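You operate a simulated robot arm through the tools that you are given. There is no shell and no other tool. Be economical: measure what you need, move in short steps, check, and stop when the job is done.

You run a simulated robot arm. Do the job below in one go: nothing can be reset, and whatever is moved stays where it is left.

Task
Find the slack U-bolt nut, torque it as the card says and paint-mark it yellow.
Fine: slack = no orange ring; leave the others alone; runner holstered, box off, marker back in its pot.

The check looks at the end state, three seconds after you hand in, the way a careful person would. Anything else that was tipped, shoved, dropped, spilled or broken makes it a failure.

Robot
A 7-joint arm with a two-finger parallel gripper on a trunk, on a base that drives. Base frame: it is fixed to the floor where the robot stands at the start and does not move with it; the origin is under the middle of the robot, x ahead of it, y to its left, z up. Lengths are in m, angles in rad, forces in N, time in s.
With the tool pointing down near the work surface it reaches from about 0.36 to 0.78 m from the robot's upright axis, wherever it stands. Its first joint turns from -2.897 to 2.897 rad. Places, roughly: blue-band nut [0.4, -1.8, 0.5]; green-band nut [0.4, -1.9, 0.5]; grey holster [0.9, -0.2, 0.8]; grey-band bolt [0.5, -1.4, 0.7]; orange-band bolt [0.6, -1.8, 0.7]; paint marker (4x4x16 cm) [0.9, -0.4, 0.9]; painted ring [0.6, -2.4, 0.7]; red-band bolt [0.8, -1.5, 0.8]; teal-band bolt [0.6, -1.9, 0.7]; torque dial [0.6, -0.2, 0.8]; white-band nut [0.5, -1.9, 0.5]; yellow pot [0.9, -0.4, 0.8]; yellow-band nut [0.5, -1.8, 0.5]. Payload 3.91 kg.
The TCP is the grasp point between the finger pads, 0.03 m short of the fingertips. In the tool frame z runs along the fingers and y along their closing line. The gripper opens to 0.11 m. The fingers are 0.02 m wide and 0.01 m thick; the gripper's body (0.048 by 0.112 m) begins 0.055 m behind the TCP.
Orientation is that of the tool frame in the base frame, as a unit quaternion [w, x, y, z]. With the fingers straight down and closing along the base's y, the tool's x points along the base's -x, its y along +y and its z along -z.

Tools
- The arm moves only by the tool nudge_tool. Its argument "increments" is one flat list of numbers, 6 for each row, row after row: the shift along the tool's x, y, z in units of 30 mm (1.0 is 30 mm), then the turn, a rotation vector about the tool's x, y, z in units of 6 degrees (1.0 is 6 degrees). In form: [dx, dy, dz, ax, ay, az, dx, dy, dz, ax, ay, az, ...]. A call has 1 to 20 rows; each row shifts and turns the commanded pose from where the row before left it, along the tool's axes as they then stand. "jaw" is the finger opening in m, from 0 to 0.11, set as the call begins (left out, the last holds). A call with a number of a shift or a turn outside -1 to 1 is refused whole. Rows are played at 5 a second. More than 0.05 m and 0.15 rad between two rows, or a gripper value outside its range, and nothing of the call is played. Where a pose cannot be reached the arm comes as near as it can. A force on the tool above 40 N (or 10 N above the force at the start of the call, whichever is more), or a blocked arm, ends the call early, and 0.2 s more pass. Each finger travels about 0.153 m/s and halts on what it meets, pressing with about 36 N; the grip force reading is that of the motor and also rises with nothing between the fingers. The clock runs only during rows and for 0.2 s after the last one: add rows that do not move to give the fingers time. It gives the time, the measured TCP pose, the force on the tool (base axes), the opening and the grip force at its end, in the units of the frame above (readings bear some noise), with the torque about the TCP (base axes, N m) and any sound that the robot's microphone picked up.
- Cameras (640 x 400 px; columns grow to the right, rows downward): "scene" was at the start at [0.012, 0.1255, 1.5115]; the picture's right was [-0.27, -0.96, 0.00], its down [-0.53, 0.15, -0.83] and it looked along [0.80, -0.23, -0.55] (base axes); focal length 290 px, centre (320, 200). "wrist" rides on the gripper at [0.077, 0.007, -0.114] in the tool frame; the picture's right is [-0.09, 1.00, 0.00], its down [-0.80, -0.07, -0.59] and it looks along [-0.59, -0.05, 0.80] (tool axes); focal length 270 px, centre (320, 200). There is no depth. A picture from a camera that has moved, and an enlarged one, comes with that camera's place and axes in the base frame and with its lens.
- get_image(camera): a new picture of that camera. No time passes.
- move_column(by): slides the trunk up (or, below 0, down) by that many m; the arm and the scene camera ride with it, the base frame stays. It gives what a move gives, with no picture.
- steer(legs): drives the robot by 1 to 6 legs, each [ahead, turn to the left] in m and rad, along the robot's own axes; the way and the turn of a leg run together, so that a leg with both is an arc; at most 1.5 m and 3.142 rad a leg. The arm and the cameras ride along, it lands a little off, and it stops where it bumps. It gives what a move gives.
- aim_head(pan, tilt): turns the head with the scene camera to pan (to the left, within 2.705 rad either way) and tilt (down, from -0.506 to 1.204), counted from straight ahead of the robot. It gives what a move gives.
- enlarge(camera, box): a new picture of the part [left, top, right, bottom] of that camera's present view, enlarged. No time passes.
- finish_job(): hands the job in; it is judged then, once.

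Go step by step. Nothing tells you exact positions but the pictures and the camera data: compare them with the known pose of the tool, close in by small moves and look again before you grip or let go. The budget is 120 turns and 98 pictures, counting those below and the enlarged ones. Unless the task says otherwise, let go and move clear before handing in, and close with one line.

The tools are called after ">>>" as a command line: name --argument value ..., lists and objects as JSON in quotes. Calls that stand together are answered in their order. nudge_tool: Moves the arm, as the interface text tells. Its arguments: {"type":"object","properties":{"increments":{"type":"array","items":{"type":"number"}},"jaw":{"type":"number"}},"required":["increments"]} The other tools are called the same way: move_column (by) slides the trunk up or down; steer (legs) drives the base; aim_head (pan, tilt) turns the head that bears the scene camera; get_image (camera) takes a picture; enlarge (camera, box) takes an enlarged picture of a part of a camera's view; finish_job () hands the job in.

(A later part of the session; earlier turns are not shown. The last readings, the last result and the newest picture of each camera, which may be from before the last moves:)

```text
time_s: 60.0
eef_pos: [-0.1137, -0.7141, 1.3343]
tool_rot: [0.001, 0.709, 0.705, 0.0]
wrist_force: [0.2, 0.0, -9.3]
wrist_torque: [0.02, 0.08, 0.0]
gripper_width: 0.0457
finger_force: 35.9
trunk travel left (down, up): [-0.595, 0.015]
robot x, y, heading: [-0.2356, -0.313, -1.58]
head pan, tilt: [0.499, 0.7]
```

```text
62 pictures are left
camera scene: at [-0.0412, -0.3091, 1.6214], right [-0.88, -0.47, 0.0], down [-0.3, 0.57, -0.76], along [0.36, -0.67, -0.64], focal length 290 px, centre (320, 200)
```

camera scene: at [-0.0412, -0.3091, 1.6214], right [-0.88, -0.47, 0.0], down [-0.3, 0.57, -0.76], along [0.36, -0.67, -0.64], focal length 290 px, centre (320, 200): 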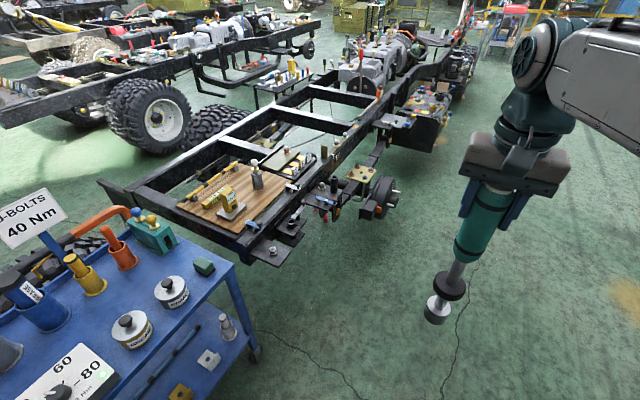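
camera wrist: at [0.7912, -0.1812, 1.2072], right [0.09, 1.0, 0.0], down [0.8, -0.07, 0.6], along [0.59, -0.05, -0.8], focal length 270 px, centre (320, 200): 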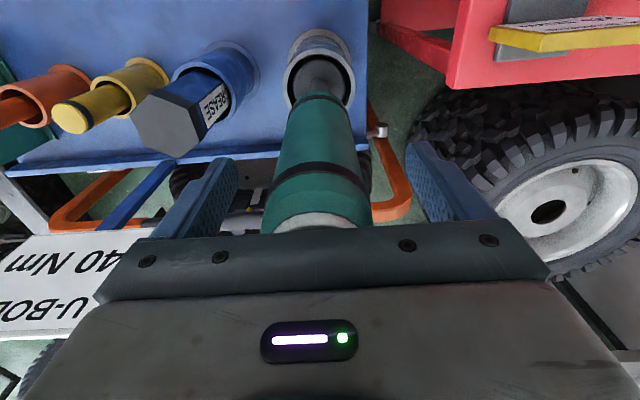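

The lane ahead is clear. Drive 1.5 m ahead, then turn left to face the axle plate.

>>> steer --legs '[[1.5, 0.01], [0, 1.571]]'

>>> aim_head --pan -0.05 --tilt 1.0

>>> get_image --camera "scene"

```text
time_s: 71.2
eef_pos: [0.1632, -1.6626, 1.335]
tool_rot: [0.0, -0.008, 1.0, 0.0]
wrist_force: [0.2, 0.1, -8.9]
wrist_torque: [0.11, 0.03, 0.01]
gripper_width: 0.0455
finger_force: 35.7
trunk travel left (down, up): [-0.595, 0.015]
robot x, y, heading: [-0.236, -1.7899, 0.014]
head pan, tilt: [0.499, 0.7]
```

```text
time_s: 72.2
eef_pos: [0.1633, -1.662, 1.3346]
tool_rot: [0.0, -0.008, 1.0, -0.001]
wrist_force: [-0.3, 1.0, -8.6]
wrist_torque: [0.13, 0.02, 0.04]
gripper_width: 0.0457
finger_force: 35.6
trunk travel left (down, up): [-0.595, 0.015]
robot x, y, heading: [-0.2343, -1.7886, 0.013]
head pan, tilt: [-0.051, 1.0]
```

```text
61 pictures are left
camera scene: at [-0.2419, -1.6434, 1.5981], right [-0.04, -1.0, 0.0], down [-0.84, 0.03, -0.54], along [0.54, -0.02, -0.84], focal length 290 px, centre (320, 200)
```

scene: 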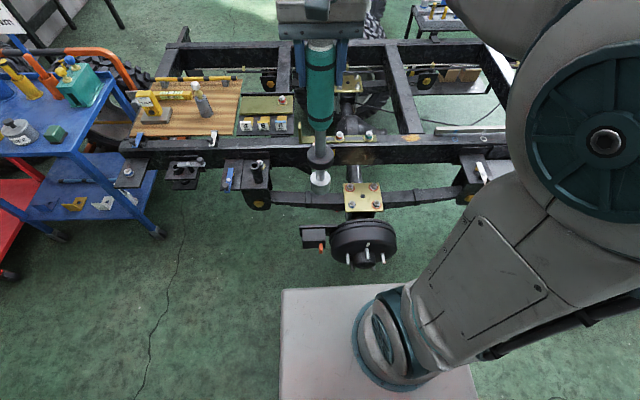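

>>> enlarge --camera "scene" --box '[310, 165, 410, 230]'

>>> enlarge --camera "scene" --box '[230, 120, 430, 280]'

>>> get_image --camera "wrist"

```text
6.15 times, centred on (360, 198) of scene
camera zoom: at [-0.2419, -1.6434, 1.5981], right [-0.04, -1.0, 0.0], down [-0.84, 0.03, -0.54], along [0.54, -0.02, -0.84], focal length 1785 px, centre (74, 215)
```

zoom: 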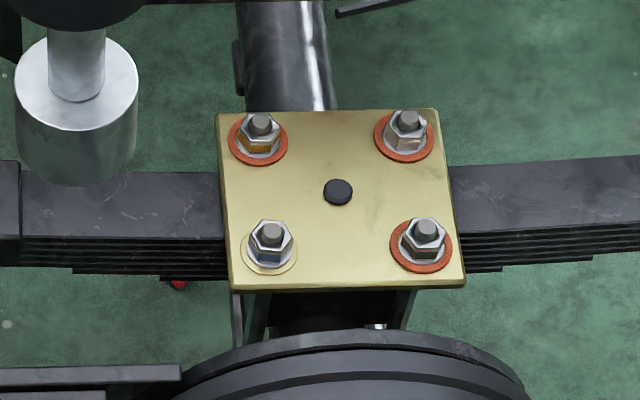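

```text
2.50 times, centred on (330, 200) of scene
camera zoom: at [-0.2419, -1.6434, 1.5981], right [-0.04, -1.0, 0.0], down [-0.84, 0.03, -0.54], along [0.54, -0.02, -0.84], focal length 725 px, centre (295, 200)
```

zoom: 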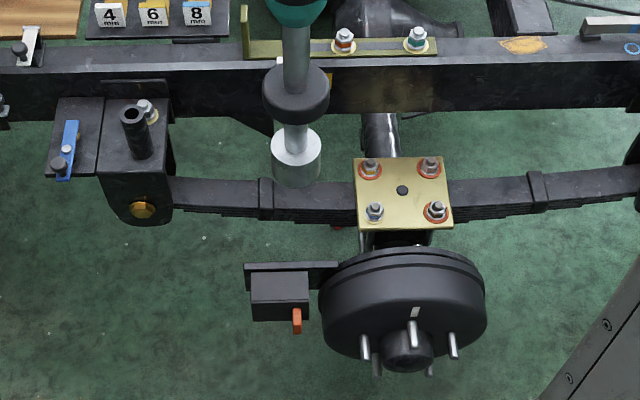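

```text
58 pictures are left
camera wrist: at [0.0865, -1.6557, 1.4484], right [0.07, 1.0, 0.0], down [0.8, -0.06, 0.59], along [0.59, -0.04, -0.8], focal length 270 px, centre (320, 200)
```

wrist: 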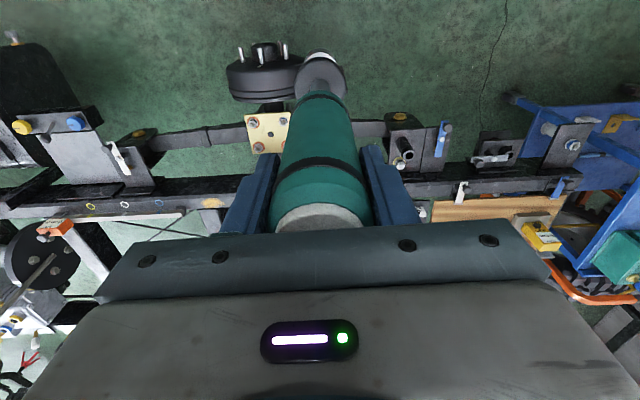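

The blue-band nut (near left on the plate) has no orange ring, so it is the slack one, at about [0.416, -1.807, 0.54]. Moving the runner above it and partway down.

>>> nudge_tool --increments '[-0.928, -0.552, 0, 0, 0, 0, -0.928, -0.552, 0, 0, 0, 0, -0.928, -0.552, 0, 0, 0, 0, -0.928, -0.552, 0, 0, 0, 0, -0.928, -0.552, 0, 0, 0, 0, -0.928, -0.552, 0, 0, 0, 0, -0.928, -0.552, 0, 0, 0, 0, -0.928, -0.552, 0, 0, 0, 0, -0.928, -0.552, 0, 0, 0, 0, 0, 0, 1, 0, 0, 0, 0, 0, 1, 0, 0, 0, 0, 0, 1, 0, 0, 0, 0, 0, 1, 0, 0, 0, 0, 0, 1, 0, 0, 0, 0, 0, 1, 0, 0, 0, 0, 0, 1, 0, 0, 0, 0, 0, 1, 0, 0, 0, 0, 0, 1, 0, 0, 0]'

>>> get_image --camera "wrist"

>>> enlarge --camera "scene" --box '[280, 80, 440, 240]'

```text
time_s: 76.0
eef_pos: [0.4181, -1.8086, 1.0655]
tool_rot: [0.0, -0.008, 1.0, 0.0]
wrist_force: [0.6, -0.4, -7.6]
wrist_torque: [-0.06, -0.01, 0.01]
gripper_width: 0.0455
finger_force: 36.2
trunk travel left (down, up): [-0.595, 0.015]
robot x, y, heading: [-0.2367, -1.7912, 0.007]
head pan, tilt: [-0.051, 1.0]
```

```text
57 pictures are left
camera wrist: at [0.3409, -1.8018, 1.1787], right [0.07, 1.0, 0.0], down [0.8, -0.06, 0.59], along [0.59, -0.04, -0.8], focal length 270 px, centre (320, 200)
```

wrist: 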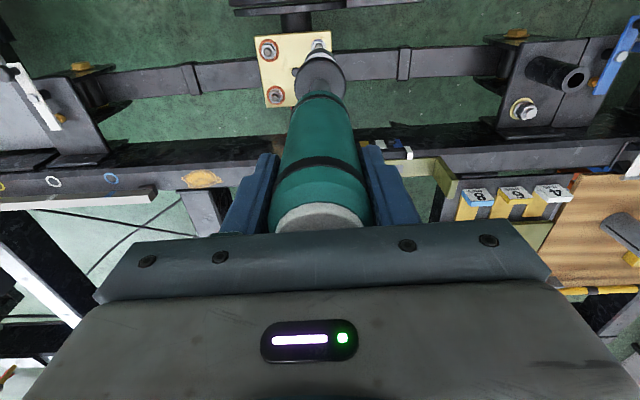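

```text
2.50 times, centred on (360, 160) of scene
camera zoom: at [-0.2409, -1.6439, 1.5981], right [-0.04, -1.0, 0.0], down [-0.84, 0.03, -0.54], along [0.54, -0.02, -0.84], focal length 725 px, centre (220, 300)
```

zoom: 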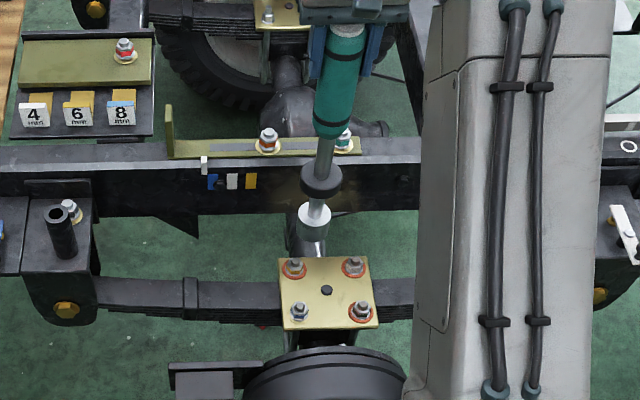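

Lined up by eye. Descend another 0.12 m, keeping ~6 cm above the nut, and check.

>>> nudge_tool --increments '[0, 0, 1, 0, 0, 0, 0, 0, 1, 0, 0, 0, 0, 0, 1, 0, 0, 0, 0, 0, 1, 0, 0, 0]'

>>> enlarge --camera "wrist" --box '[220, 20, 420, 140]'

>>> enlarge --camera "scene" --box '[310, 150, 410, 220]'

```text
time_s: 77.0
eef_pos: [0.4156, -1.8095, 0.9449]
tool_rot: [0.001, -0.008, 1.0, 0.001]
wrist_force: [-0.3, -0.9, -8.6]
wrist_torque: [-0.13, -0.02, -0.01]
gripper_width: 0.0459
finger_force: 36.5
trunk travel left (down, up): [-0.595, 0.015]
robot x, y, heading: [-0.2388, -1.7918, 0.01]
head pan, tilt: [-0.051, 1.0]
```

```text
3.20 times, centred on (320, 80) of wrist
camera zoom: at [0.3395, -1.8033, 1.0587], right [0.07, 1.0, 0.0], down [0.8, -0.06, 0.59], along [0.59, -0.04, -0.8], focal length 865 px, centre (320, 584)
```

zoom: 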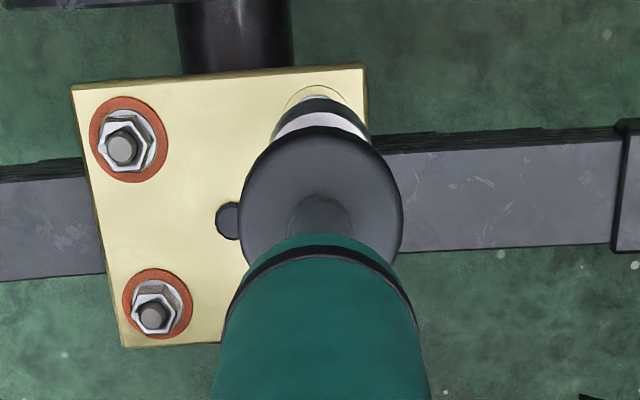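

```text
5.71 times, centred on (360, 185) of scene
camera zoom: at [-0.2409, -1.6438, 1.5981], right [-0.04, -1.0, 0.0], down [-0.84, 0.03, -0.54], along [0.54, -0.02, -0.84], focal length 1657 px, centre (91, 286)
```

zoom: 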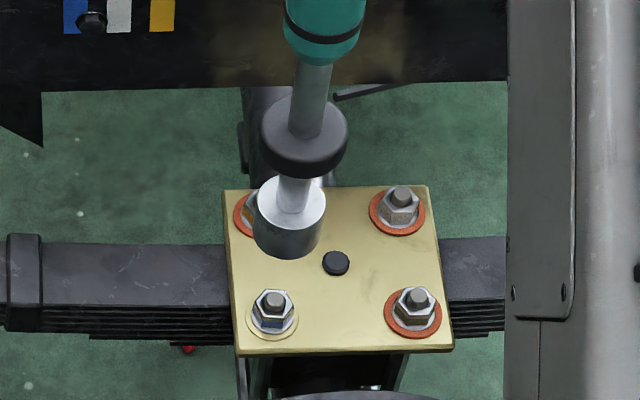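

Blue nut refined to [0.4225, -1.807]; runner axis is at x≈0.416. Shift +6 mm in x and descend to ~2.5 cm above.

>>> nudge_tool --increments '[-0.22, 0.03, 0.5, 0, 0, 0, 0, 0, 1, 0, 0, 0, 0, 0, 0.9, 0, 0, 0]'

>>> enlarge --camera "wrist" --box '[220, 20, 420, 140]'

>>> enlarge --camera "scene" --box '[310, 150, 410, 220]'

```text
time_s: 77.8
eef_pos: [0.4231, -1.8086, 0.8724]
tool_rot: [0.0, -0.008, 1.0, 0.0]
wrist_force: [0.5, 0.2, -8.2]
wrist_torque: [-0.1, -0.01, 0.01]
gripper_width: 0.0457
finger_force: 36.8
trunk travel left (down, up): [-0.595, 0.015]
robot x, y, heading: [-0.2371, -1.7928, 0.011]
head pan, tilt: [-0.051, 1.0]
```

```text
3.20 times, centred on (320, 80) of wrist
camera zoom: at [0.3458, -1.8024, 0.9859], right [0.07, 1.0, 0.0], down [0.8, -0.06, 0.59], along [0.59, -0.04, -0.8], focal length 865 px, centre (320, 584)
```

zoom: 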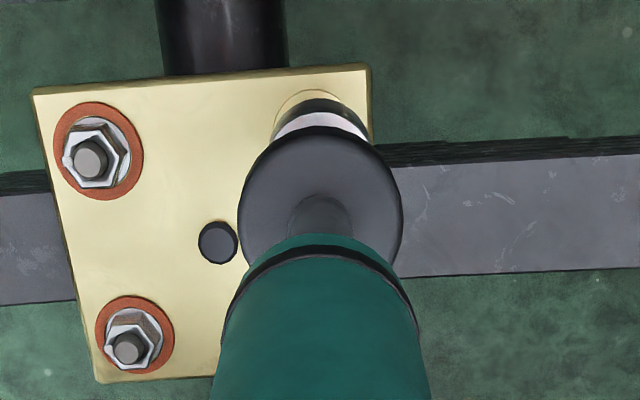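

```text
5.71 times, centred on (360, 185) of scene
camera zoom: at [-0.241, -1.6438, 1.5981], right [-0.04, -1.0, 0.0], down [-0.84, 0.03, -0.54], along [0.54, -0.02, -0.84], focal length 1657 px, centre (91, 286)
```

zoom: 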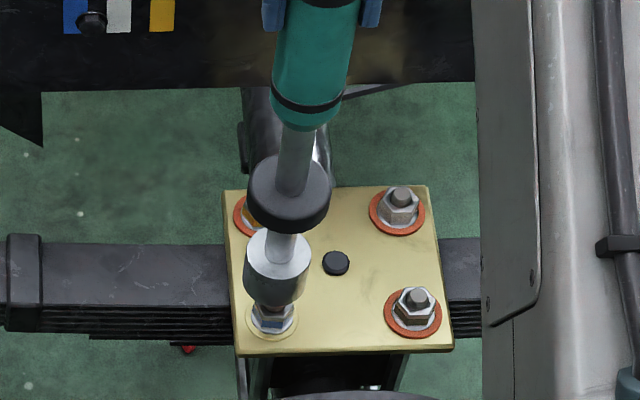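

Socket centred over the nut. Lower gently onto it, watching force.

>>> nudge_tool --increments '[0, 0, 0.3, 0, 0, 0, 0, 0, 0.3, 0, 0, 0, 0, 0, 0.3, 0, 0, 0]'

>>> enlarge --camera "scene" --box '[310, 150, 410, 220]'

```text
time_s: 78.6
eef_pos: [0.4223, -1.8074, 0.8443]
tool_rot: [0.0, -0.008, 1.0, 0.0]
wrist_force: [1.0, -0.5, -9.2]
wrist_torque: [-0.14, -0.02, -0.01]
gripper_width: 0.0458
finger_force: 35.9
trunk travel left (down, up): [-0.595, 0.015]
robot x, y, heading: [-0.2326, -1.7936, 0.014]
head pan, tilt: [-0.051, 1.0]
```

```text
5.71 times, centred on (360, 185) of scene
camera zoom: at [-0.2414, -1.6438, 1.5981], right [-0.04, -1.0, 0.0], down [-0.84, 0.03, -0.54], along [0.54, -0.02, -0.84], focal length 1657 px, centre (91, 286)
```

zoom: 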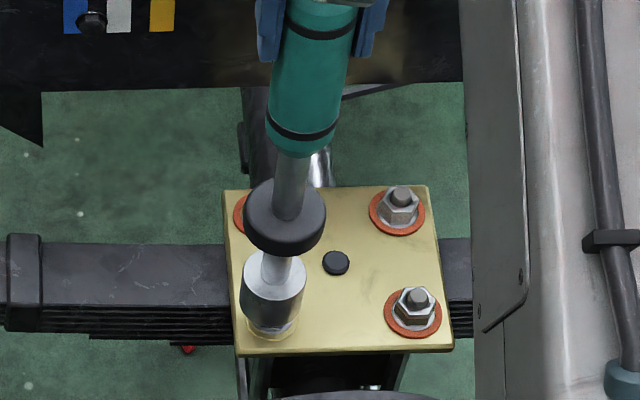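

Socket is sliding over the nut without contact. Keep lowering.

>>> nudge_tool --increments '[0, 0, 0.2, 0, 0, 0, 0, 0, 0.2, 0, 0, 0, 0, 0, 0.2, 0, 0, 0, 0, 0, 0.1, 0, 0, 0]'

>>> enlarge --camera "scene" --box '[310, 150, 410, 220]'

```text
time_s: 79.6
eef_pos: [0.4224, -1.8081, 0.8261]
tool_rot: [0.001, -0.007, 1.0, 0.0]
wrist_force: [-0.8, -4.0, -6.8]
wrist_torque: [-1.24, 0.39, 0.01]
gripper_width: 0.0457
finger_force: 35.9
trunk travel left (down, up): [-0.595, 0.015]
robot x, y, heading: [-0.2413, -1.7913, 0.01]
head pan, tilt: [-0.051, 1.0]
```

```text
5.71 times, centred on (360, 185) of scene
camera zoom: at [-0.2416, -1.6441, 1.5981], right [-0.04, -1.0, 0.0], down [-0.84, 0.03, -0.54], along [0.54, -0.02, -0.84], focal length 1657 px, centre (91, 286)
```

zoom: 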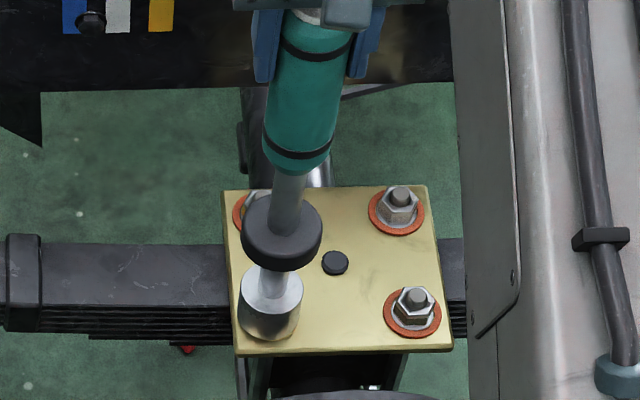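

Slight side load toward −y; ease the tool 1.5 mm that way and press down lightly, listening for the runner.

>>> nudge_tool --increments '[0.02, -0.05, 0, 0, 0, 0, 0, 0, 0.1, 0, 0, 0, 0, 0, 0.1, 0, 0, 0, 0, 0, 0, 0, 0, 0]'

```text
time_s: 80.6
eef_pos: [0.4212, -1.8089, 0.8204]
tool_rot: [0.002, -0.008, 1.0, -0.001]
wrist_force: [-0.7, -3.2, 11.8]
wrist_torque: [-0.83, 0.42, -0.04]
gripper_width: 0.0457
finger_force: 35.9
trunk travel left (down, up): [-0.595, 0.015]
robot x, y, heading: [-0.234, -1.7944, 0.013]
head pan, tilt: [-0.051, 1.0]
```

Seated, pressing ~20 N. Hold a moment to listen.

>>> nudge_tool --increments '[0, -0.04, 0, 0, 0, 0, 0, 0, 0.07, 0, 0, 0, 0, 0, 0, 0, 0, 0, 0, 0, 0, 0, 0, 0, 0, 0, 0, 0, 0, 0, 0, 0, 0, 0, 0, 0, 0, 0, 0, 0, 0, 0, 0, 0, 0, 0, 0, 0, 0, 0, 0, 0, 0, 0]'

>>> enlarge --camera "scene" --box '[310, 110, 410, 220]'

```text
time_s: 82.6
eef_pos: [0.42, -1.8102, 0.8176]
tool_rot: [0.001, -0.008, 1.0, -0.001]
wrist_force: [2.9, 3.0, 21.4]
wrist_torque: [0.71, -0.4, 0.05]
gripper_width: 0.0457
finger_force: 36.1
trunk travel left (down, up): [-0.595, 0.015]
robot x, y, heading: [-0.2377, -1.7911, 0.012]
head pan, tilt: [-0.051, 1.0]
```

```text
3.64 times, centred on (360, 165) of scene
camera zoom: at [-0.2446, -1.6435, 1.5981], right [-0.04, -1.0, 0.0], down [-0.84, 0.03, -0.54], along [0.54, -0.02, -0.84], focal length 1055 px, centre (174, 327)
```

zoom: 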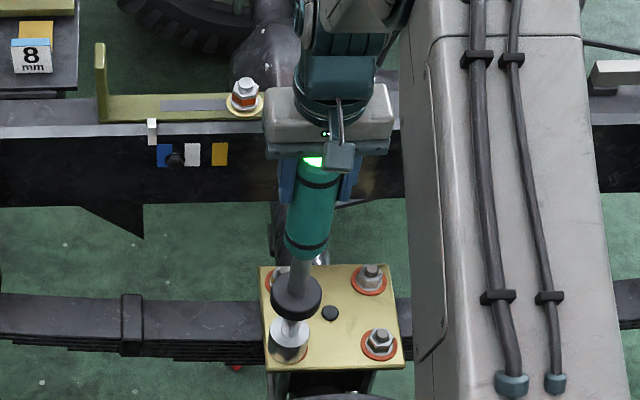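

The runner's cap seems lit green. Look closer with the wrist camera.

>>> get_image --camera "wrist"

>>> enlarge --camera "scene" --box '[340, 130, 390, 165]'

```text
48 pictures are left
camera wrist: at [0.3433, -1.8027, 0.9313], right [0.07, 1.0, 0.0], down [0.8, -0.06, 0.6], along [0.59, -0.04, -0.8], focal length 270 px, centre (320, 200)
```

wrist: 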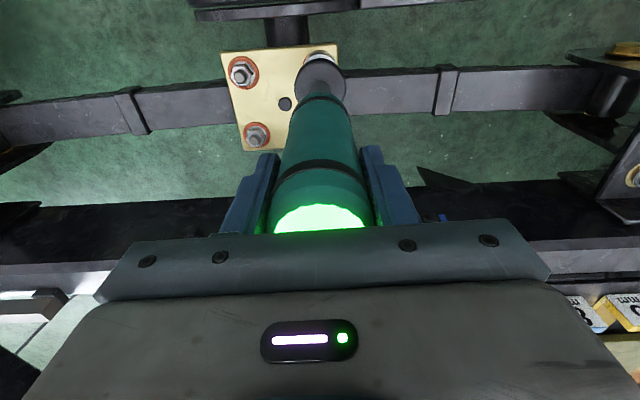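

```text
11.43 times, centred on (365, 148) of scene
camera zoom: at [-0.2446, -1.6435, 1.5981], right [-0.04, -1.0, 0.0], down [-0.84, 0.03, -0.54], along [0.54, -0.02, -0.84], focal length 3314 px, centre (-194, 800)
```

zoom: 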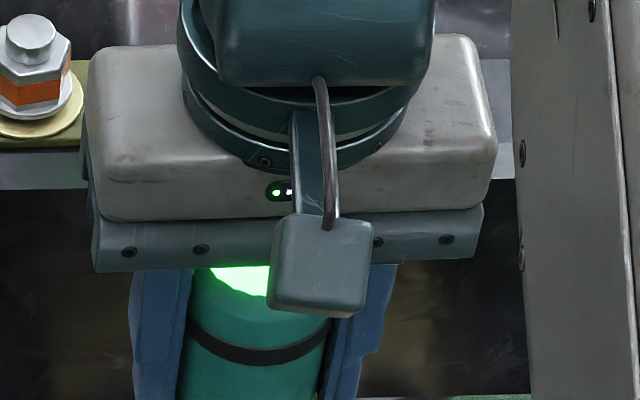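

Cap is green. Hold two more seconds to see whether it changes or clicks.

>>> nudge_tool --increments '[0, 0, 0, 0, 0, 0, 0, 0, 0, 0, 0, 0, 0, 0, 0, 0, 0, 0, 0, 0, 0, 0, 0, 0, 0, 0, 0, 0, 0, 0, 0, 0, 0, 0, 0, 0, 0, 0, 0, 0, 0, 0, 0, 0, 0, 0, 0, 0, 0, 0, 0, 0, 0, 0, 0, 0, 0, 0, 0, 0]'

>>> get_image --camera "wrist"

```text
time_s: 84.8
eef_pos: [0.4207, -1.8084, 0.817]
tool_rot: [0.001, -0.008, 1.0, 0.0]
wrist_force: [2.5, 5.4, 19.2]
wrist_torque: [1.09, -0.07, -0.05]
gripper_width: 0.0454
finger_force: 35.4
trunk travel left (down, up): [-0.595, 0.015]
robot x, y, heading: [-0.2407, -1.7922, 0.012]
head pan, tilt: [-0.051, 1.0]
```

```text
46 pictures are left
camera wrist: at [0.3434, -1.8028, 0.9312], right [0.07, 1.0, 0.0], down [0.8, -0.06, 0.6], along [0.59, -0.04, -0.8], focal length 270 px, centre (320, 200)
```

wrist: 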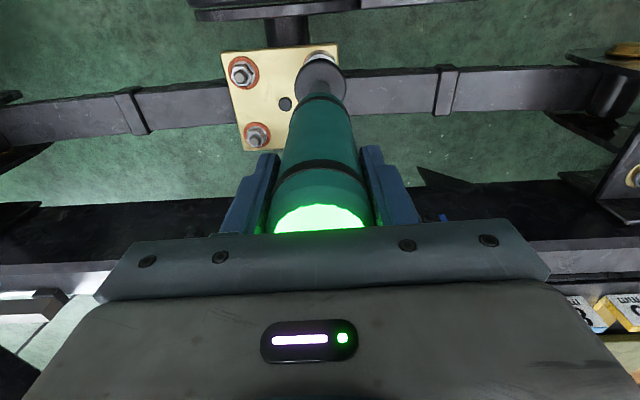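

Steady green. Lift straight up and inspect the nut and the cap.

>>> nudge_tool --increments '[0, 0.02, -0.3, 0, 0, 0, 0, 0, -0.5, 0, 0, 0, 0, 0, -1, 0, 0, 0, 0, 0, -1, 0, 0, 0, 0, 0, -1, 0, 0, 0, 0, 0, -1, 0, 0, 0, 0, 0, -1, 0, 0, 0]'

>>> enlarge --camera "scene" --box '[310, 100, 430, 230]'

>>> get_image --camera "wrist"

```text
time_s: 86.4
eef_pos: [0.4205, -1.8064, 0.99]
tool_rot: [-0.001, -0.008, 1.0, 0.0]
wrist_force: [-0.3, -0.2, -8.1]
wrist_torque: [-0.16, 0.01, 0.03]
gripper_width: 0.0457
finger_force: 35.8
trunk travel left (down, up): [-0.595, 0.015]
robot x, y, heading: [-0.2355, -1.7952, 0.011]
head pan, tilt: [-0.051, 1.0]
```

```text
3.08 times, centred on (370, 165) of scene
camera zoom: at [-0.242, -1.6438, 1.598], right [-0.04, -1.0, 0.0], down [-0.84, 0.03, -0.54], along [0.54, -0.02, -0.84], focal length 892 px, centre (166, 308)
```

zoom: 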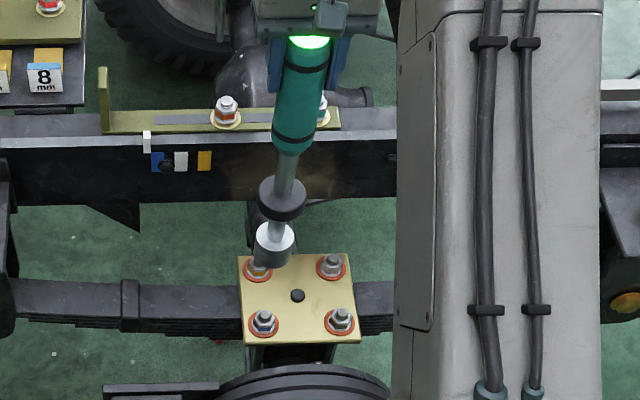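

```text
44 pictures are left
camera wrist: at [0.3444, -1.8007, 1.1039], right [0.07, 1.0, 0.0], down [0.8, -0.06, 0.59], along [0.59, -0.04, -0.8], focal length 270 px, centre (320, 200)
```

wrist: 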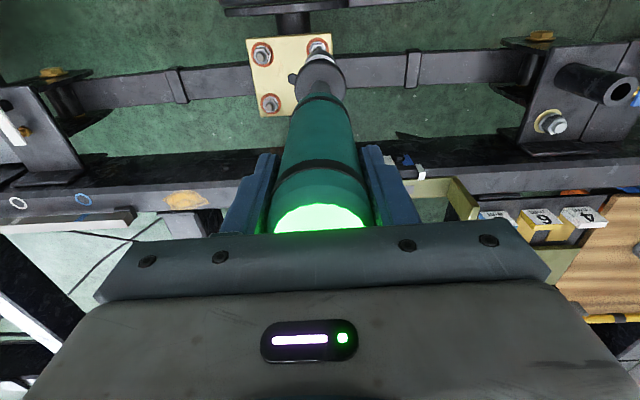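

The blue nut now shows an orange ring: torqued. Raise, retract and drive back to the trolley by the same path.

>>> nudge_tool --increments '[0, 0, -1, 0, 0, 0, 0, 0, -1, 0, 0, 0, 0, 0, -1, 0, 0, 0, 0, 0, -1, 0, 0, 0, 0, 0, -1, 0, 0, 0, 0, 0, -1, 0, 0, 0, 0, 0, -1, 0, 0, 0, 0, 0, -1, 0, 0, 0, 0, 0, -1, 0, 0, 0, 0, 0, -1, 0, 0, 0, 0, 0, -1, 0, 0, 0, 0.928, 0.552, 0, 0, 0, 0, 0.928, 0.552, 0, 0, 0, 0, 0.928, 0.552, 0, 0, 0, 0, 0.928, 0.552, 0, 0, 0, 0, 0.928, 0.552, 0, 0, 0, 0, 0.928, 0.552, 0, 0, 0, 0, 0.928, 0.552, 0, 0, 0, 0, 0.928, 0.552, 0, 0, 0, 0]'

>>> steer --legs '[[0, -1.581], [-1.48, 0], [0, 1.571]]'

>>> aim_head --pan 0.05 --tilt 0.7

>>> get_image --camera "scene"

```text
time_s: 90.4
eef_pos: [0.196, -1.6781, 1.3185]
tool_rot: [0.001, -0.007, 1.0, 0.0]
wrist_force: [-1.1, 0.8, -8.5]
wrist_torque: [0.08, 0.02, 0.0]
gripper_width: 0.0456
finger_force: 36.8
trunk travel left (down, up): [-0.595, 0.015]
robot x, y, heading: [-0.2364, -1.7893, 0.012]
head pan, tilt: [-0.051, 1.0]
```

```text
time_s: 105.4
eef_pos: [0.2265, -0.2208, 1.3196]
tool_rot: [0.001, 0.019, 1.0, -0.001]
wrist_force: [-0.5, -0.8, -8.0]
wrist_torque: [-0.14, 0.04, 0.01]
gripper_width: 0.0456
finger_force: 36.3
trunk travel left (down, up): [-0.595, 0.015]
robot x, y, heading: [-0.2108, -0.3127, -0.038]
head pan, tilt: [-0.051, 1.0]
```

```text
time_s: 106.2
eef_pos: [0.2269, -0.221, 1.3197]
tool_rot: [0.0, 0.018, 1.0, -0.001]
wrist_force: [-0.4, 0.3, -8.0]
wrist_torque: [0.09, 0.04, 0.01]
gripper_width: 0.0457
finger_force: 36.6
trunk travel left (down, up): [-0.595, 0.015]
robot x, y, heading: [-0.2121, -0.3101, -0.045]
head pan, tilt: [0.051, 0.7]
```

```text
43 pictures are left
camera scene: at [-0.1943, -0.1551, 1.6214], right [0.01, -1.0, 0.0], down [-0.65, -0.01, -0.76], along [0.76, 0.01, -0.65], focal length 290 px, centre (320, 200)
```

scene: 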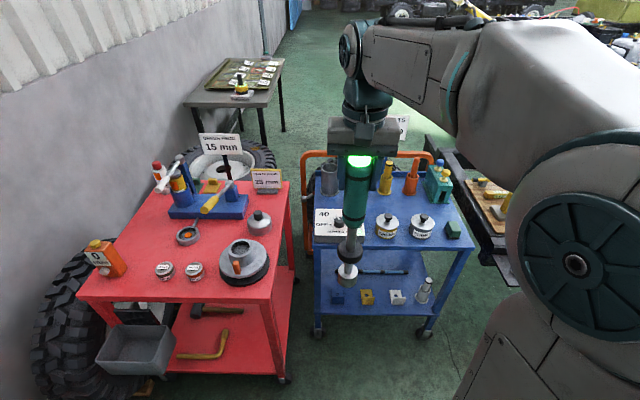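

Advance 0.42 m, straightening.

>>> steer --legs '[[0.42, 0.042]]'

>>> get_image --camera "scene"

```text
time_s: 108.8
eef_pos: [0.6427, -0.2076, 1.3198]
tool_rot: [0.001, -0.004, 1.0, 0.001]
wrist_force: [-0.4, 0.3, -8.4]
wrist_torque: [0.09, 0.01, -0.01]
gripper_width: 0.0458
finger_force: 36.1
trunk travel left (down, up): [-0.595, 0.015]
robot x, y, heading: [0.2077, -0.3197, 0.003]
head pan, tilt: [0.051, 0.7]
```

```text
42 pictures are left
camera scene: at [0.2192, -0.1613, 1.6214], right [0.06, -1.0, 0.0], down [-0.64, -0.04, -0.76], along [0.76, 0.04, -0.64], focal length 290 px, centre (320, 200)
```

scene: 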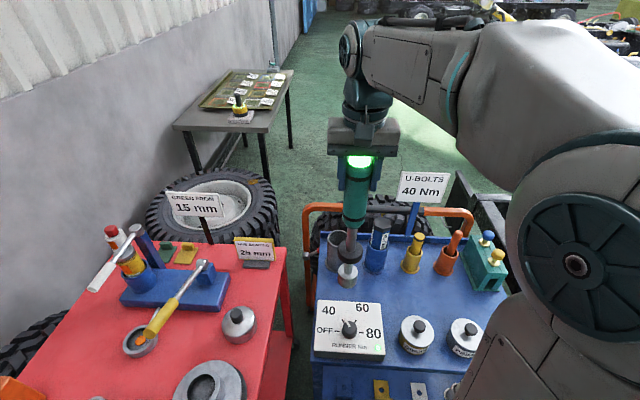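

Moving the runner back over the holster at [0.869, -0.189].

>>> nudge_tool --increments '[-0.943, 0.069, 0, 0, 0, 0, -0.943, 0.069, 0, 0, 0, 0, -0.943, 0.069, 0, 0, 0, 0, -0.943, 0.069, 0, 0, 0, 0, -0.943, 0.069, 0, 0, 0, 0, -0.943, 0.069, 0, 0, 0, 0, -0.943, 0.069, 0, 0, 0, 0, -0.943, 0.069, 0, 0, 0, 0, 0, 0, 0, 0, 0, 0]'

>>> enlarge --camera "scene" --box '[300, 100, 420, 300]'

>>> enlarge --camera "wrist" --box '[220, 0, 420, 140]'

```text
time_s: 110.8
eef_pos: [0.867, -0.1881, 1.3213]
tool_rot: [0.0, -0.005, 1.0, 0.0]
wrist_force: [-0.8, -0.1, -7.6]
wrist_torque: [-0.1, 0.0, -0.02]
gripper_width: 0.0457
finger_force: 35.8
trunk travel left (down, up): [-0.595, 0.015]
robot x, y, heading: [0.2065, -0.3183, 0.004]
head pan, tilt: [0.051, 0.7]
```

```text
2.00 times, centred on (360, 200) of scene
camera zoom: at [0.2176, -0.1616, 1.6215], right [0.06, -1.0, 0.0], down [-0.64, -0.04, -0.76], along [0.76, 0.04, -0.64], focal length 580 px, centre (240, 200)
```

zoom: 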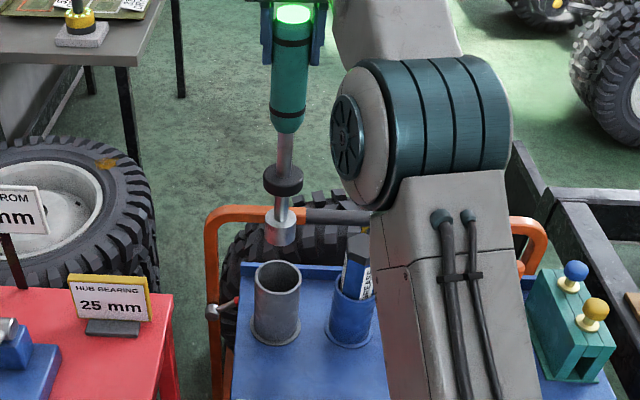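

```text
2.86 times, centred on (320, 70) of wrist
camera zoom: at [0.7902, -0.1814, 1.4348], right [0.08, 1.0, 0.0], down [0.8, -0.06, 0.59], along [0.59, -0.05, -0.8], focal length 772 px, centre (320, 571)
```

zoom: 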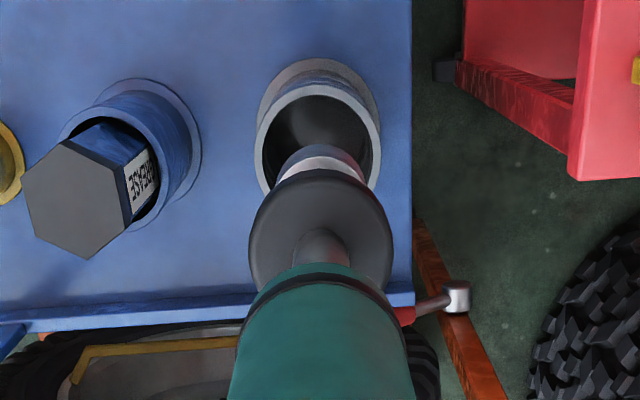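

Holster centre matches the recorded pose. Fine-correct and descend, watching forces.

>>> nudge_tool --increments '[-0.05, -0.04, 0.7, 0, 0, 0, 0, 0, 0.7, 0, 0, 0, 0, 0, 0.7, 0, 0, 0, 0, 0, 0.7, 0, 0, 0]'

>>> enlarge --camera "wrist" --box '[220, 0, 420, 140]'

>>> enlarge --camera "scene" --box '[310, 150, 400, 290]'

```text
time_s: 111.8
eef_pos: [0.8699, -0.1871, 1.2345]
tool_rot: [0.0, -0.005, 1.0, 0.001]
wrist_force: [0.4, 0.2, -8.2]
wrist_torque: [0.08, 0.04, 0.04]
gripper_width: 0.0452
finger_force: 35.8
trunk travel left (down, up): [-0.595, 0.015]
robot x, y, heading: [0.208, -0.3202, 0.003]
head pan, tilt: [0.051, 0.7]
```

```text
2.86 times, centred on (320, 70) of wrist
camera zoom: at [0.793, -0.182, 1.3494], right [0.08, 1.0, 0.0], down [0.8, -0.06, 0.59], along [0.59, -0.05, -0.8], focal length 772 px, centre (320, 571)
```

zoom: 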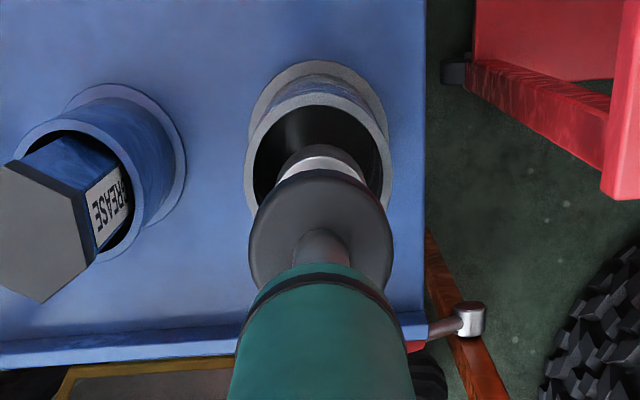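

```text
2.86 times, centred on (355, 220) of scene
camera zoom: at [0.2192, -0.1612, 1.6214], right [0.06, -1.0, 0.0], down [-0.64, -0.04, -0.76], along [0.76, 0.04, -0.64], focal length 829 px, centre (220, 143)
```

zoom: 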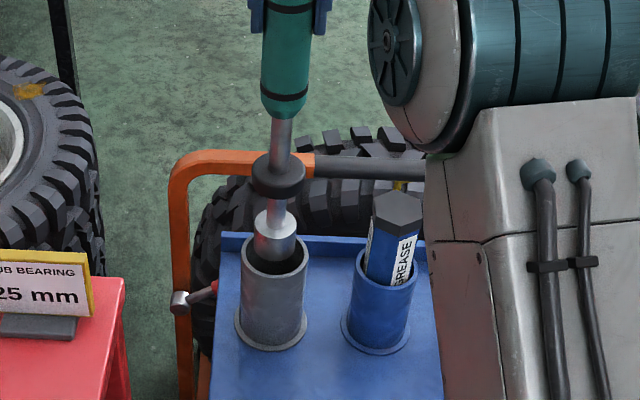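

Socket is entering the holster cleanly. Continue down.

>>> nudge_tool --increments '[0, -0.03, 0.7, 0, 0, 0, 0, 0, 0.7, 0, 0, 0, 0, 0, 0.7, 0, 0, 0, 0, 0, 0.7, 0, 0, 0, 0, 0, 0.7, 0, 0, 0, 0, 0, 0.5, 0, 0, 0, 0, 0, 0.3, 0, 0, 0]'

>>> enlarge --camera "scene" --box '[310, 150, 400, 290]'

```text
time_s: 113.4
eef_pos: [0.8694, -0.1906, 1.1091]
tool_rot: [0.002, -0.005, 1.0, 0.0]
wrist_force: [-3.0, 0.6, 7.7]
wrist_torque: [0.2, 0.84, 0.0]
gripper_width: 0.0454
finger_force: 36.1
trunk travel left (down, up): [-0.595, 0.015]
robot x, y, heading: [0.2082, -0.3222, 0.006]
head pan, tilt: [0.051, 0.7]
```

```text
2.86 times, centred on (355, 220) of scene
camera zoom: at [0.2167, -0.1616, 1.6218], right [0.06, -1.0, 0.0], down [-0.64, -0.04, -0.77], along [0.76, 0.04, -0.64], focal length 829 px, centre (220, 143)
```

zoom: 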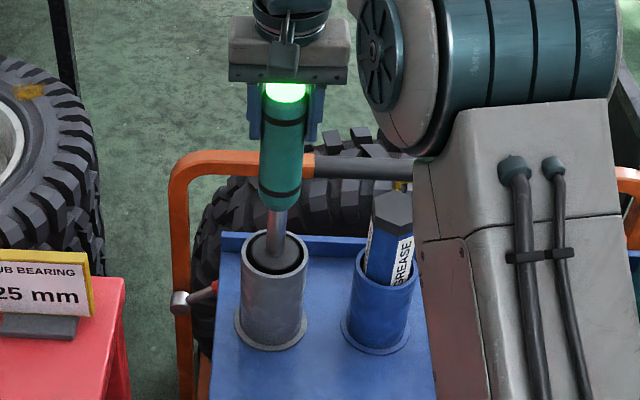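

Contact 15 mm early, likely the collar edge on the rim (push toward −x). Look from the wrist before adjusting.

>>> enlarge --camera "wrist" --box '[250, 0, 390, 110]'

>>> enlarge --camera "scene" --box '[370, 190, 300, 290]'

```text
3.64 times, centred on (320, 55) of wrist
camera zoom: at [0.7925, -0.184, 1.2217], right [0.08, 1.0, 0.0], down [0.8, -0.06, 0.6], along [0.6, -0.05, -0.8], focal length 983 px, centre (320, 727)
```

zoom: 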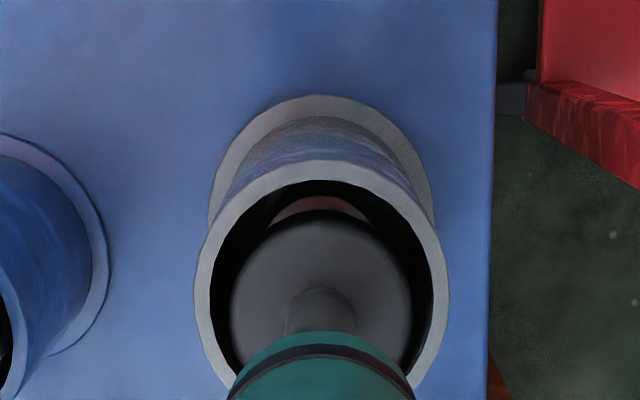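

```text
refused: the box must be [left, top, right, bottom]
```

Collar appears near the rim, possibly biased to +x. Shift −3 mm in x and press gently.

>>> nudge_tool --increments '[0.1, 0, -0.15, 0, 0, 0, 0, 0, 0, 0, 0, 0, 0, 0, 0.15, 0, 0, 0, 0, 0, 0.1, 0, 0, 0]'

>>> get_image --camera "wrist"

```text
time_s: 114.4
eef_pos: [0.8661, -0.1909, 1.1073]
tool_rot: [0.004, -0.005, 1.0, 0.001]
wrist_force: [0.4, 0.1, 22.8]
wrist_torque: [-0.7, 0.37, 0.04]
gripper_width: 0.0458
finger_force: 35.8
trunk travel left (down, up): [-0.595, 0.015]
robot x, y, heading: [0.2028, -0.3171, 0.007]
head pan, tilt: [0.051, 0.7]
```

```text
35 pictures are left
camera wrist: at [0.7881, -0.1847, 1.2211], right [0.08, 1.0, 0.0], down [0.8, -0.06, 0.6], along [0.6, -0.05, -0.8], focal length 270 px, centre (320, 200)
```

wrist: 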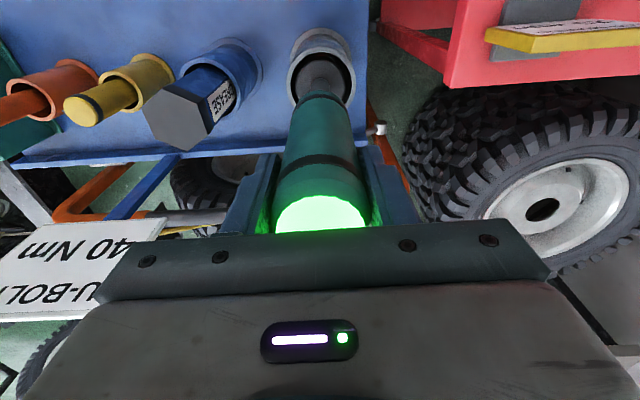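

Comparing with the pre-grip picture, the handle top is within a few mm of its original height and the load is purely vertical: it is seated (it had slipped slightly in the grip). Relax and release.

>>> nudge_tool --increments '[-0.03, 0, -0.1, 0, 0, 0, 0, 0, 0, 0, 0, 0]'

>>> nudge_tool --increments '[0, 0, 0, 0, 0, 0, 0, 0, 0, 0, 0, 0, 0, 0, 0, 0, 0, 0, 0, 0, 0, 0, 0, 0]' --jaw 0.1

>>> get_image --camera "wrist"

```text
time_s: 115.0
eef_pos: [0.866, -0.1907, 1.1065]
tool_rot: [0.001, -0.005, 1.0, 0.0]
wrist_force: [1.3, 0.8, 12.8]
wrist_torque: [-0.35, -0.87, 0.13]
gripper_width: 0.0456
finger_force: 36.1
trunk travel left (down, up): [-0.595, 0.015]
robot x, y, heading: [0.2103, -0.3162, 0.009]
head pan, tilt: [0.051, 0.7]
```

```text
time_s: 116.0
eef_pos: [0.8668, -0.1906, 1.1067]
tool_rot: [0.0, -0.005, 1.0, 0.0]
wrist_force: [0.5, -0.5, 0.2]
wrist_torque: [0.02, -0.01, 0.0]
gripper_width: 0.0999
finger_force: 0.0
trunk travel left (down, up): [-0.595, 0.015]
robot x, y, heading: [0.2087, -0.3177, 0.009]
head pan, tilt: [0.051, 0.7]
```

```text
34 pictures are left
camera wrist: at [0.79, -0.184, 1.2206], right [0.08, 1.0, 0.0], down [0.8, -0.06, 0.59], along [0.59, -0.05, -0.8], focal length 270 px, centre (320, 200)
```

wrist: 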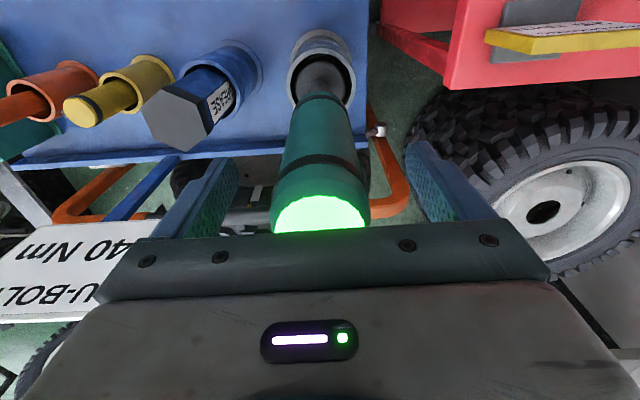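

Runner stands freely in the holster. Raise clear, then switch the box off.

>>> nudge_tool --increments '[0, 0, -1, 0, 0, 0, 0, 0, -1, 0, 0, 0, 0, 0, -1, 0, 0, 0, 0, 0, -1, 0, 0, 0, 0, 0, -1, 0, 0, 0, 1, 0, 0, 0, 0, -1, 1, 0, 0, 0, 0, -1, 0.9, 0.1, 0, 0, 0, -1, 0.9, 0.3, 0, 0, 0, -1, 0.9, 0.4, 0, 0, 0, -1, 0.9, 0.5, 0, 0, 0, 0, 0.9, 0.5, 0, 0, 0, 0, 0.9, 0.5, 0, 0, 0, 0]' --jaw 0.1

>>> get_image --camera "wrist"

>>> get_image --camera "scene"

```text
time_s: 118.8
eef_pos: [0.6303, -0.202, 1.258]
tool_rot: [0.0, -0.264, 0.964, 0.0]
wrist_force: [-0.3, -0.6, 0.6]
wrist_torque: [-0.03, 0.01, 0.0]
gripper_width: 0.1
finger_force: 0.1
trunk travel left (down, up): [-0.595, 0.015]
robot x, y, heading: [0.2079, -0.323, 0.009]
head pan, tilt: [0.051, 0.7]
```

```text
33 pictures are left
camera wrist: at [0.56, -0.2345, 1.3719], right [-0.43, 0.9, 0.0], down [0.73, 0.35, 0.59], along [0.54, 0.26, -0.8], focal length 270 px, centre (320, 200)
```

wrist: 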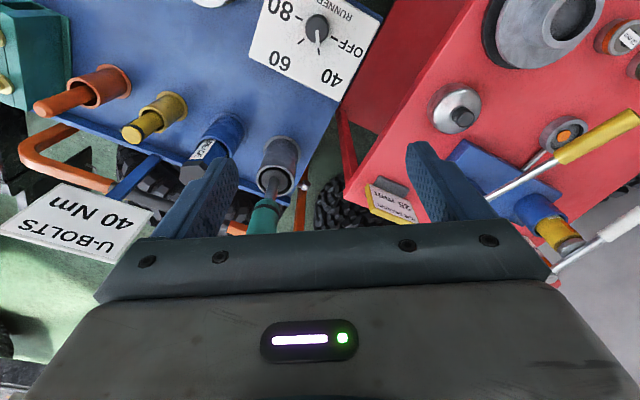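

```text
32 pictures are left
camera scene: at [0.2167, -0.1616, 1.6215], right [0.06, -1.0, 0.0], down [-0.64, -0.04, -0.77], along [0.76, 0.04, -0.64], focal length 290 px, centre (320, 200)
```

scene: 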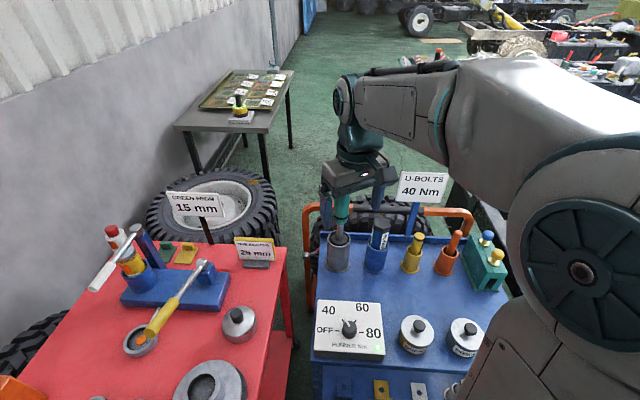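

Move over the knob at [0.599, -0.2256] and descend to 1.0.

>>> nudge_tool --increments '[0.65, -0.07, 0, 0, 0, 0, 0.65, -0.07, 0, 0, 0, 0, 0, 0, 1, 0, 0, 0, 0, 0, 1, 0, 0, 0, 0, 0, 1, 0, 0, 0, 0, 0, 1, 0, 0, 0, 0, 0, 1, 0, 0, 0, 0, 0, 1, 0, 0, 0, 0, 0, 1, 0, 0, 0, 0, 0, 1, 0, 0, 0, 0, 0, 1, 0, 0, 0, 0, 0, 1, 0, 0, 0]' --jaw 0.07

>>> get_image --camera "wrist"

```text
time_s: 121.4
eef_pos: [0.5977, -0.2225, 0.9549]
tool_rot: [-0.001, -0.264, 0.965, 0.0]
wrist_force: [0.4, -0.6, -0.3]
wrist_torque: [0.0, 0.02, -0.02]
gripper_width: 0.07
finger_force: 0.0
trunk travel left (down, up): [-0.595, 0.015]
robot x, y, heading: [0.2062, -0.3184, 0.008]
head pan, tilt: [0.051, 0.7]
```

```text
31 pictures are left
camera wrist: at [0.5285, -0.2565, 1.0684], right [-0.43, 0.9, 0.0], down [0.73, 0.35, 0.59], along [0.54, 0.26, -0.8], focal length 270 px, centre (320, 200)
```

wrist: 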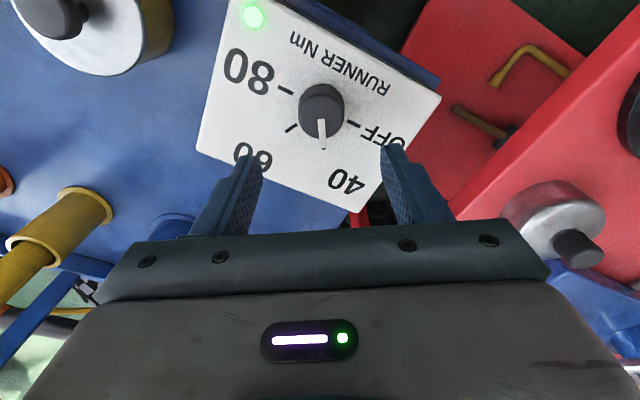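

>>> nudge_tool --increments '[0, -0.11, 1, 0, 0, 0, 0, 0, 1, 0, 0, 0, 0, 0, 0.8, 0, 0, 0]'

>>> nudge_tool --increments '[0, 0, 0, 0, 0, 0, 0, 0, 0, 0, 0, 0, 0, 0, 0, 0, 0, 0]' --jaw 0.02

>>> nudge_tool --increments '[0, 0, 0, 0, 0, -1, 0, 0, 0, 0, 0, -1, 0, 0, 0, 0, 0, -1, 0, 0, 0, 0, 0, -1, 0, 0, 0, 0, 0, -1, 0, 0, 0, 0, 0, -1, 0, 0, 0, 0, 0, -1, 0, 0, 0, 0, 0, -1, 0, 0, 0, 0, 0, -1, 0, 0, 0, 0, 0, -1]'

>>> get_image --camera "wrist"

```text
time_s: 122.2
eef_pos: [0.5998, -0.2281, 0.87]
tool_rot: [0.0, -0.264, 0.965, -0.001]
wrist_force: [-0.1, 0.1, 0.9]
wrist_torque: [0.0, 0.0, 0.01]
gripper_width: 0.0699
finger_force: 0.1
trunk travel left (down, up): [-0.595, 0.015]
robot x, y, heading: [0.2072, -0.3165, 0.007]
head pan, tilt: [0.051, 0.7]
```

```text
time_s: 123.0
eef_pos: [0.5971, -0.2233, 0.8705]
tool_rot: [-0.002, -0.268, 0.963, 0.002]
wrist_force: [-5.4, 13.9, 4.2]
wrist_torque: [0.83, 0.32, 0.0]
gripper_width: 0.0387
finger_force: 44.9
trunk travel left (down, up): [-0.595, 0.015]
robot x, y, heading: [0.203, -0.3211, 0.015]
head pan, tilt: [0.051, 0.7]
stopped in row 3: the force on the tool passed its limit at 41 N (the readings are from after the stop); the commanded pose is now the measured one
```

```text
time_s: 125.2
eef_pos: [0.5986, -0.224, 0.8713]
tool_rot: [0.0, 0.713, -0.702, -0.001]
wrist_force: [-8.8, 17.0, 11.2]
wrist_torque: [0.15, 0.24, -0.37]
gripper_width: 0.0385
finger_force: 45.1
trunk travel left (down, up): [-0.595, 0.015]
robot x, y, heading: [0.206, -0.3202, 0.008]
head pan, tilt: [0.051, 0.7]
```

```text
30 pictures are left
camera wrist: at [0.5926, -0.3008, 0.985], right [-1.0, 0.07, 0.0], down [0.06, 0.8, 0.6], along [0.04, 0.59, -0.8], focal length 270 px, centre (320, 200)
```

wrist: 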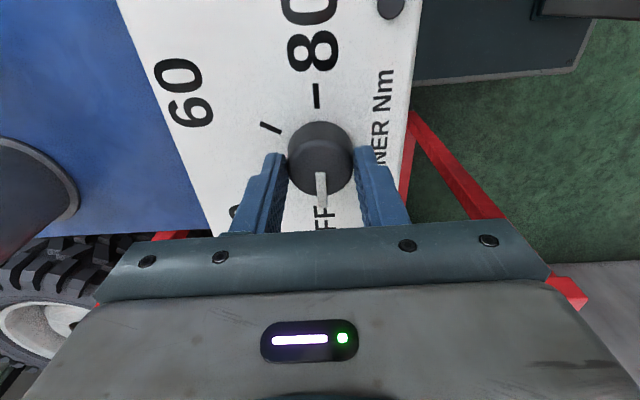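

Lamp is dark: box off. Release, rise and turn the tool back to neutral.

>>> nudge_tool --increments '[0, 0, 0, 0, 0, 0, 0, 0, 0, 0, 0, 0, 0, 0, -0.5, 0, 0, 0, 0, 0, -1, 0, 0, 0, 0, 0, -1, 0, 0, 0, 0, 0, -1, 0, 0, 0, 0, 0, -1, 0, 0, 0, 0, 0, -1, 0, 0, 0]' --jaw 0.07

>>> get_image --camera "wrist"

>>> nudge_tool --increments '[0, 0, -1, 0, 0, 1, 0, 0, -1, 0, 0, 1, 0, 0, -1, 0, 0, 1, 0, 0, -1, 0, 0, 1, 0, 0, 0, 0, 0, 1, 0, 0, 0, 0, 0, 1, 0, 0, 0, 0, 0, 1, 0, 0, 0, 0, 0, 1, 0, 0, 0, 0, 0, 1, 0, 0, 0, 0, 0, 1, 0, 0, 0, 0, 0, 1, 0, 0, 0, 0, 0, 1, 0, 0, 0, 0, 0, 1, 0, 0, 0, 0, 0, 1, 0, 0, 0, 0, 0, 1]'

```text
time_s: 127.0
eef_pos: [0.5995, -0.2263, 1.0365]
tool_rot: [0.001, 0.712, -0.703, -0.002]
wrist_force: [-0.9, 0.3, 0.8]
wrist_torque: [-0.01, 0.01, 0.01]
gripper_width: 0.0701
finger_force: 0.0
trunk travel left (down, up): [-0.595, 0.015]
robot x, y, heading: [0.2083, -0.3186, 0.009]
head pan, tilt: [0.051, 0.7]
```

```text
29 pictures are left
camera wrist: at [0.5931, -0.3034, 1.149], right [-1.0, 0.07, 0.0], down [0.06, 0.8, 0.6], along [0.04, 0.59, -0.8], focal length 270 px, centre (320, 200)
```

wrist: 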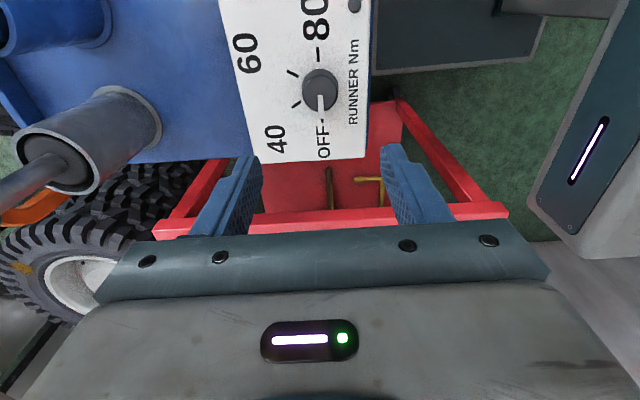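

```text
time_s: 130.2
eef_pos: [0.5993, -0.2263, 1.1566]
tool_rot: [-0.002, -0.006, 1.0, 0.002]
wrist_force: [0.0, 0.0, -0.1]
wrist_torque: [0.0, -0.03, -0.02]
gripper_width: 0.0701
finger_force: 0.2
trunk travel left (down, up): [-0.595, 0.015]
robot x, y, heading: [0.2083, -0.3187, 0.014]
head pan, tilt: [0.051, 0.7]
```

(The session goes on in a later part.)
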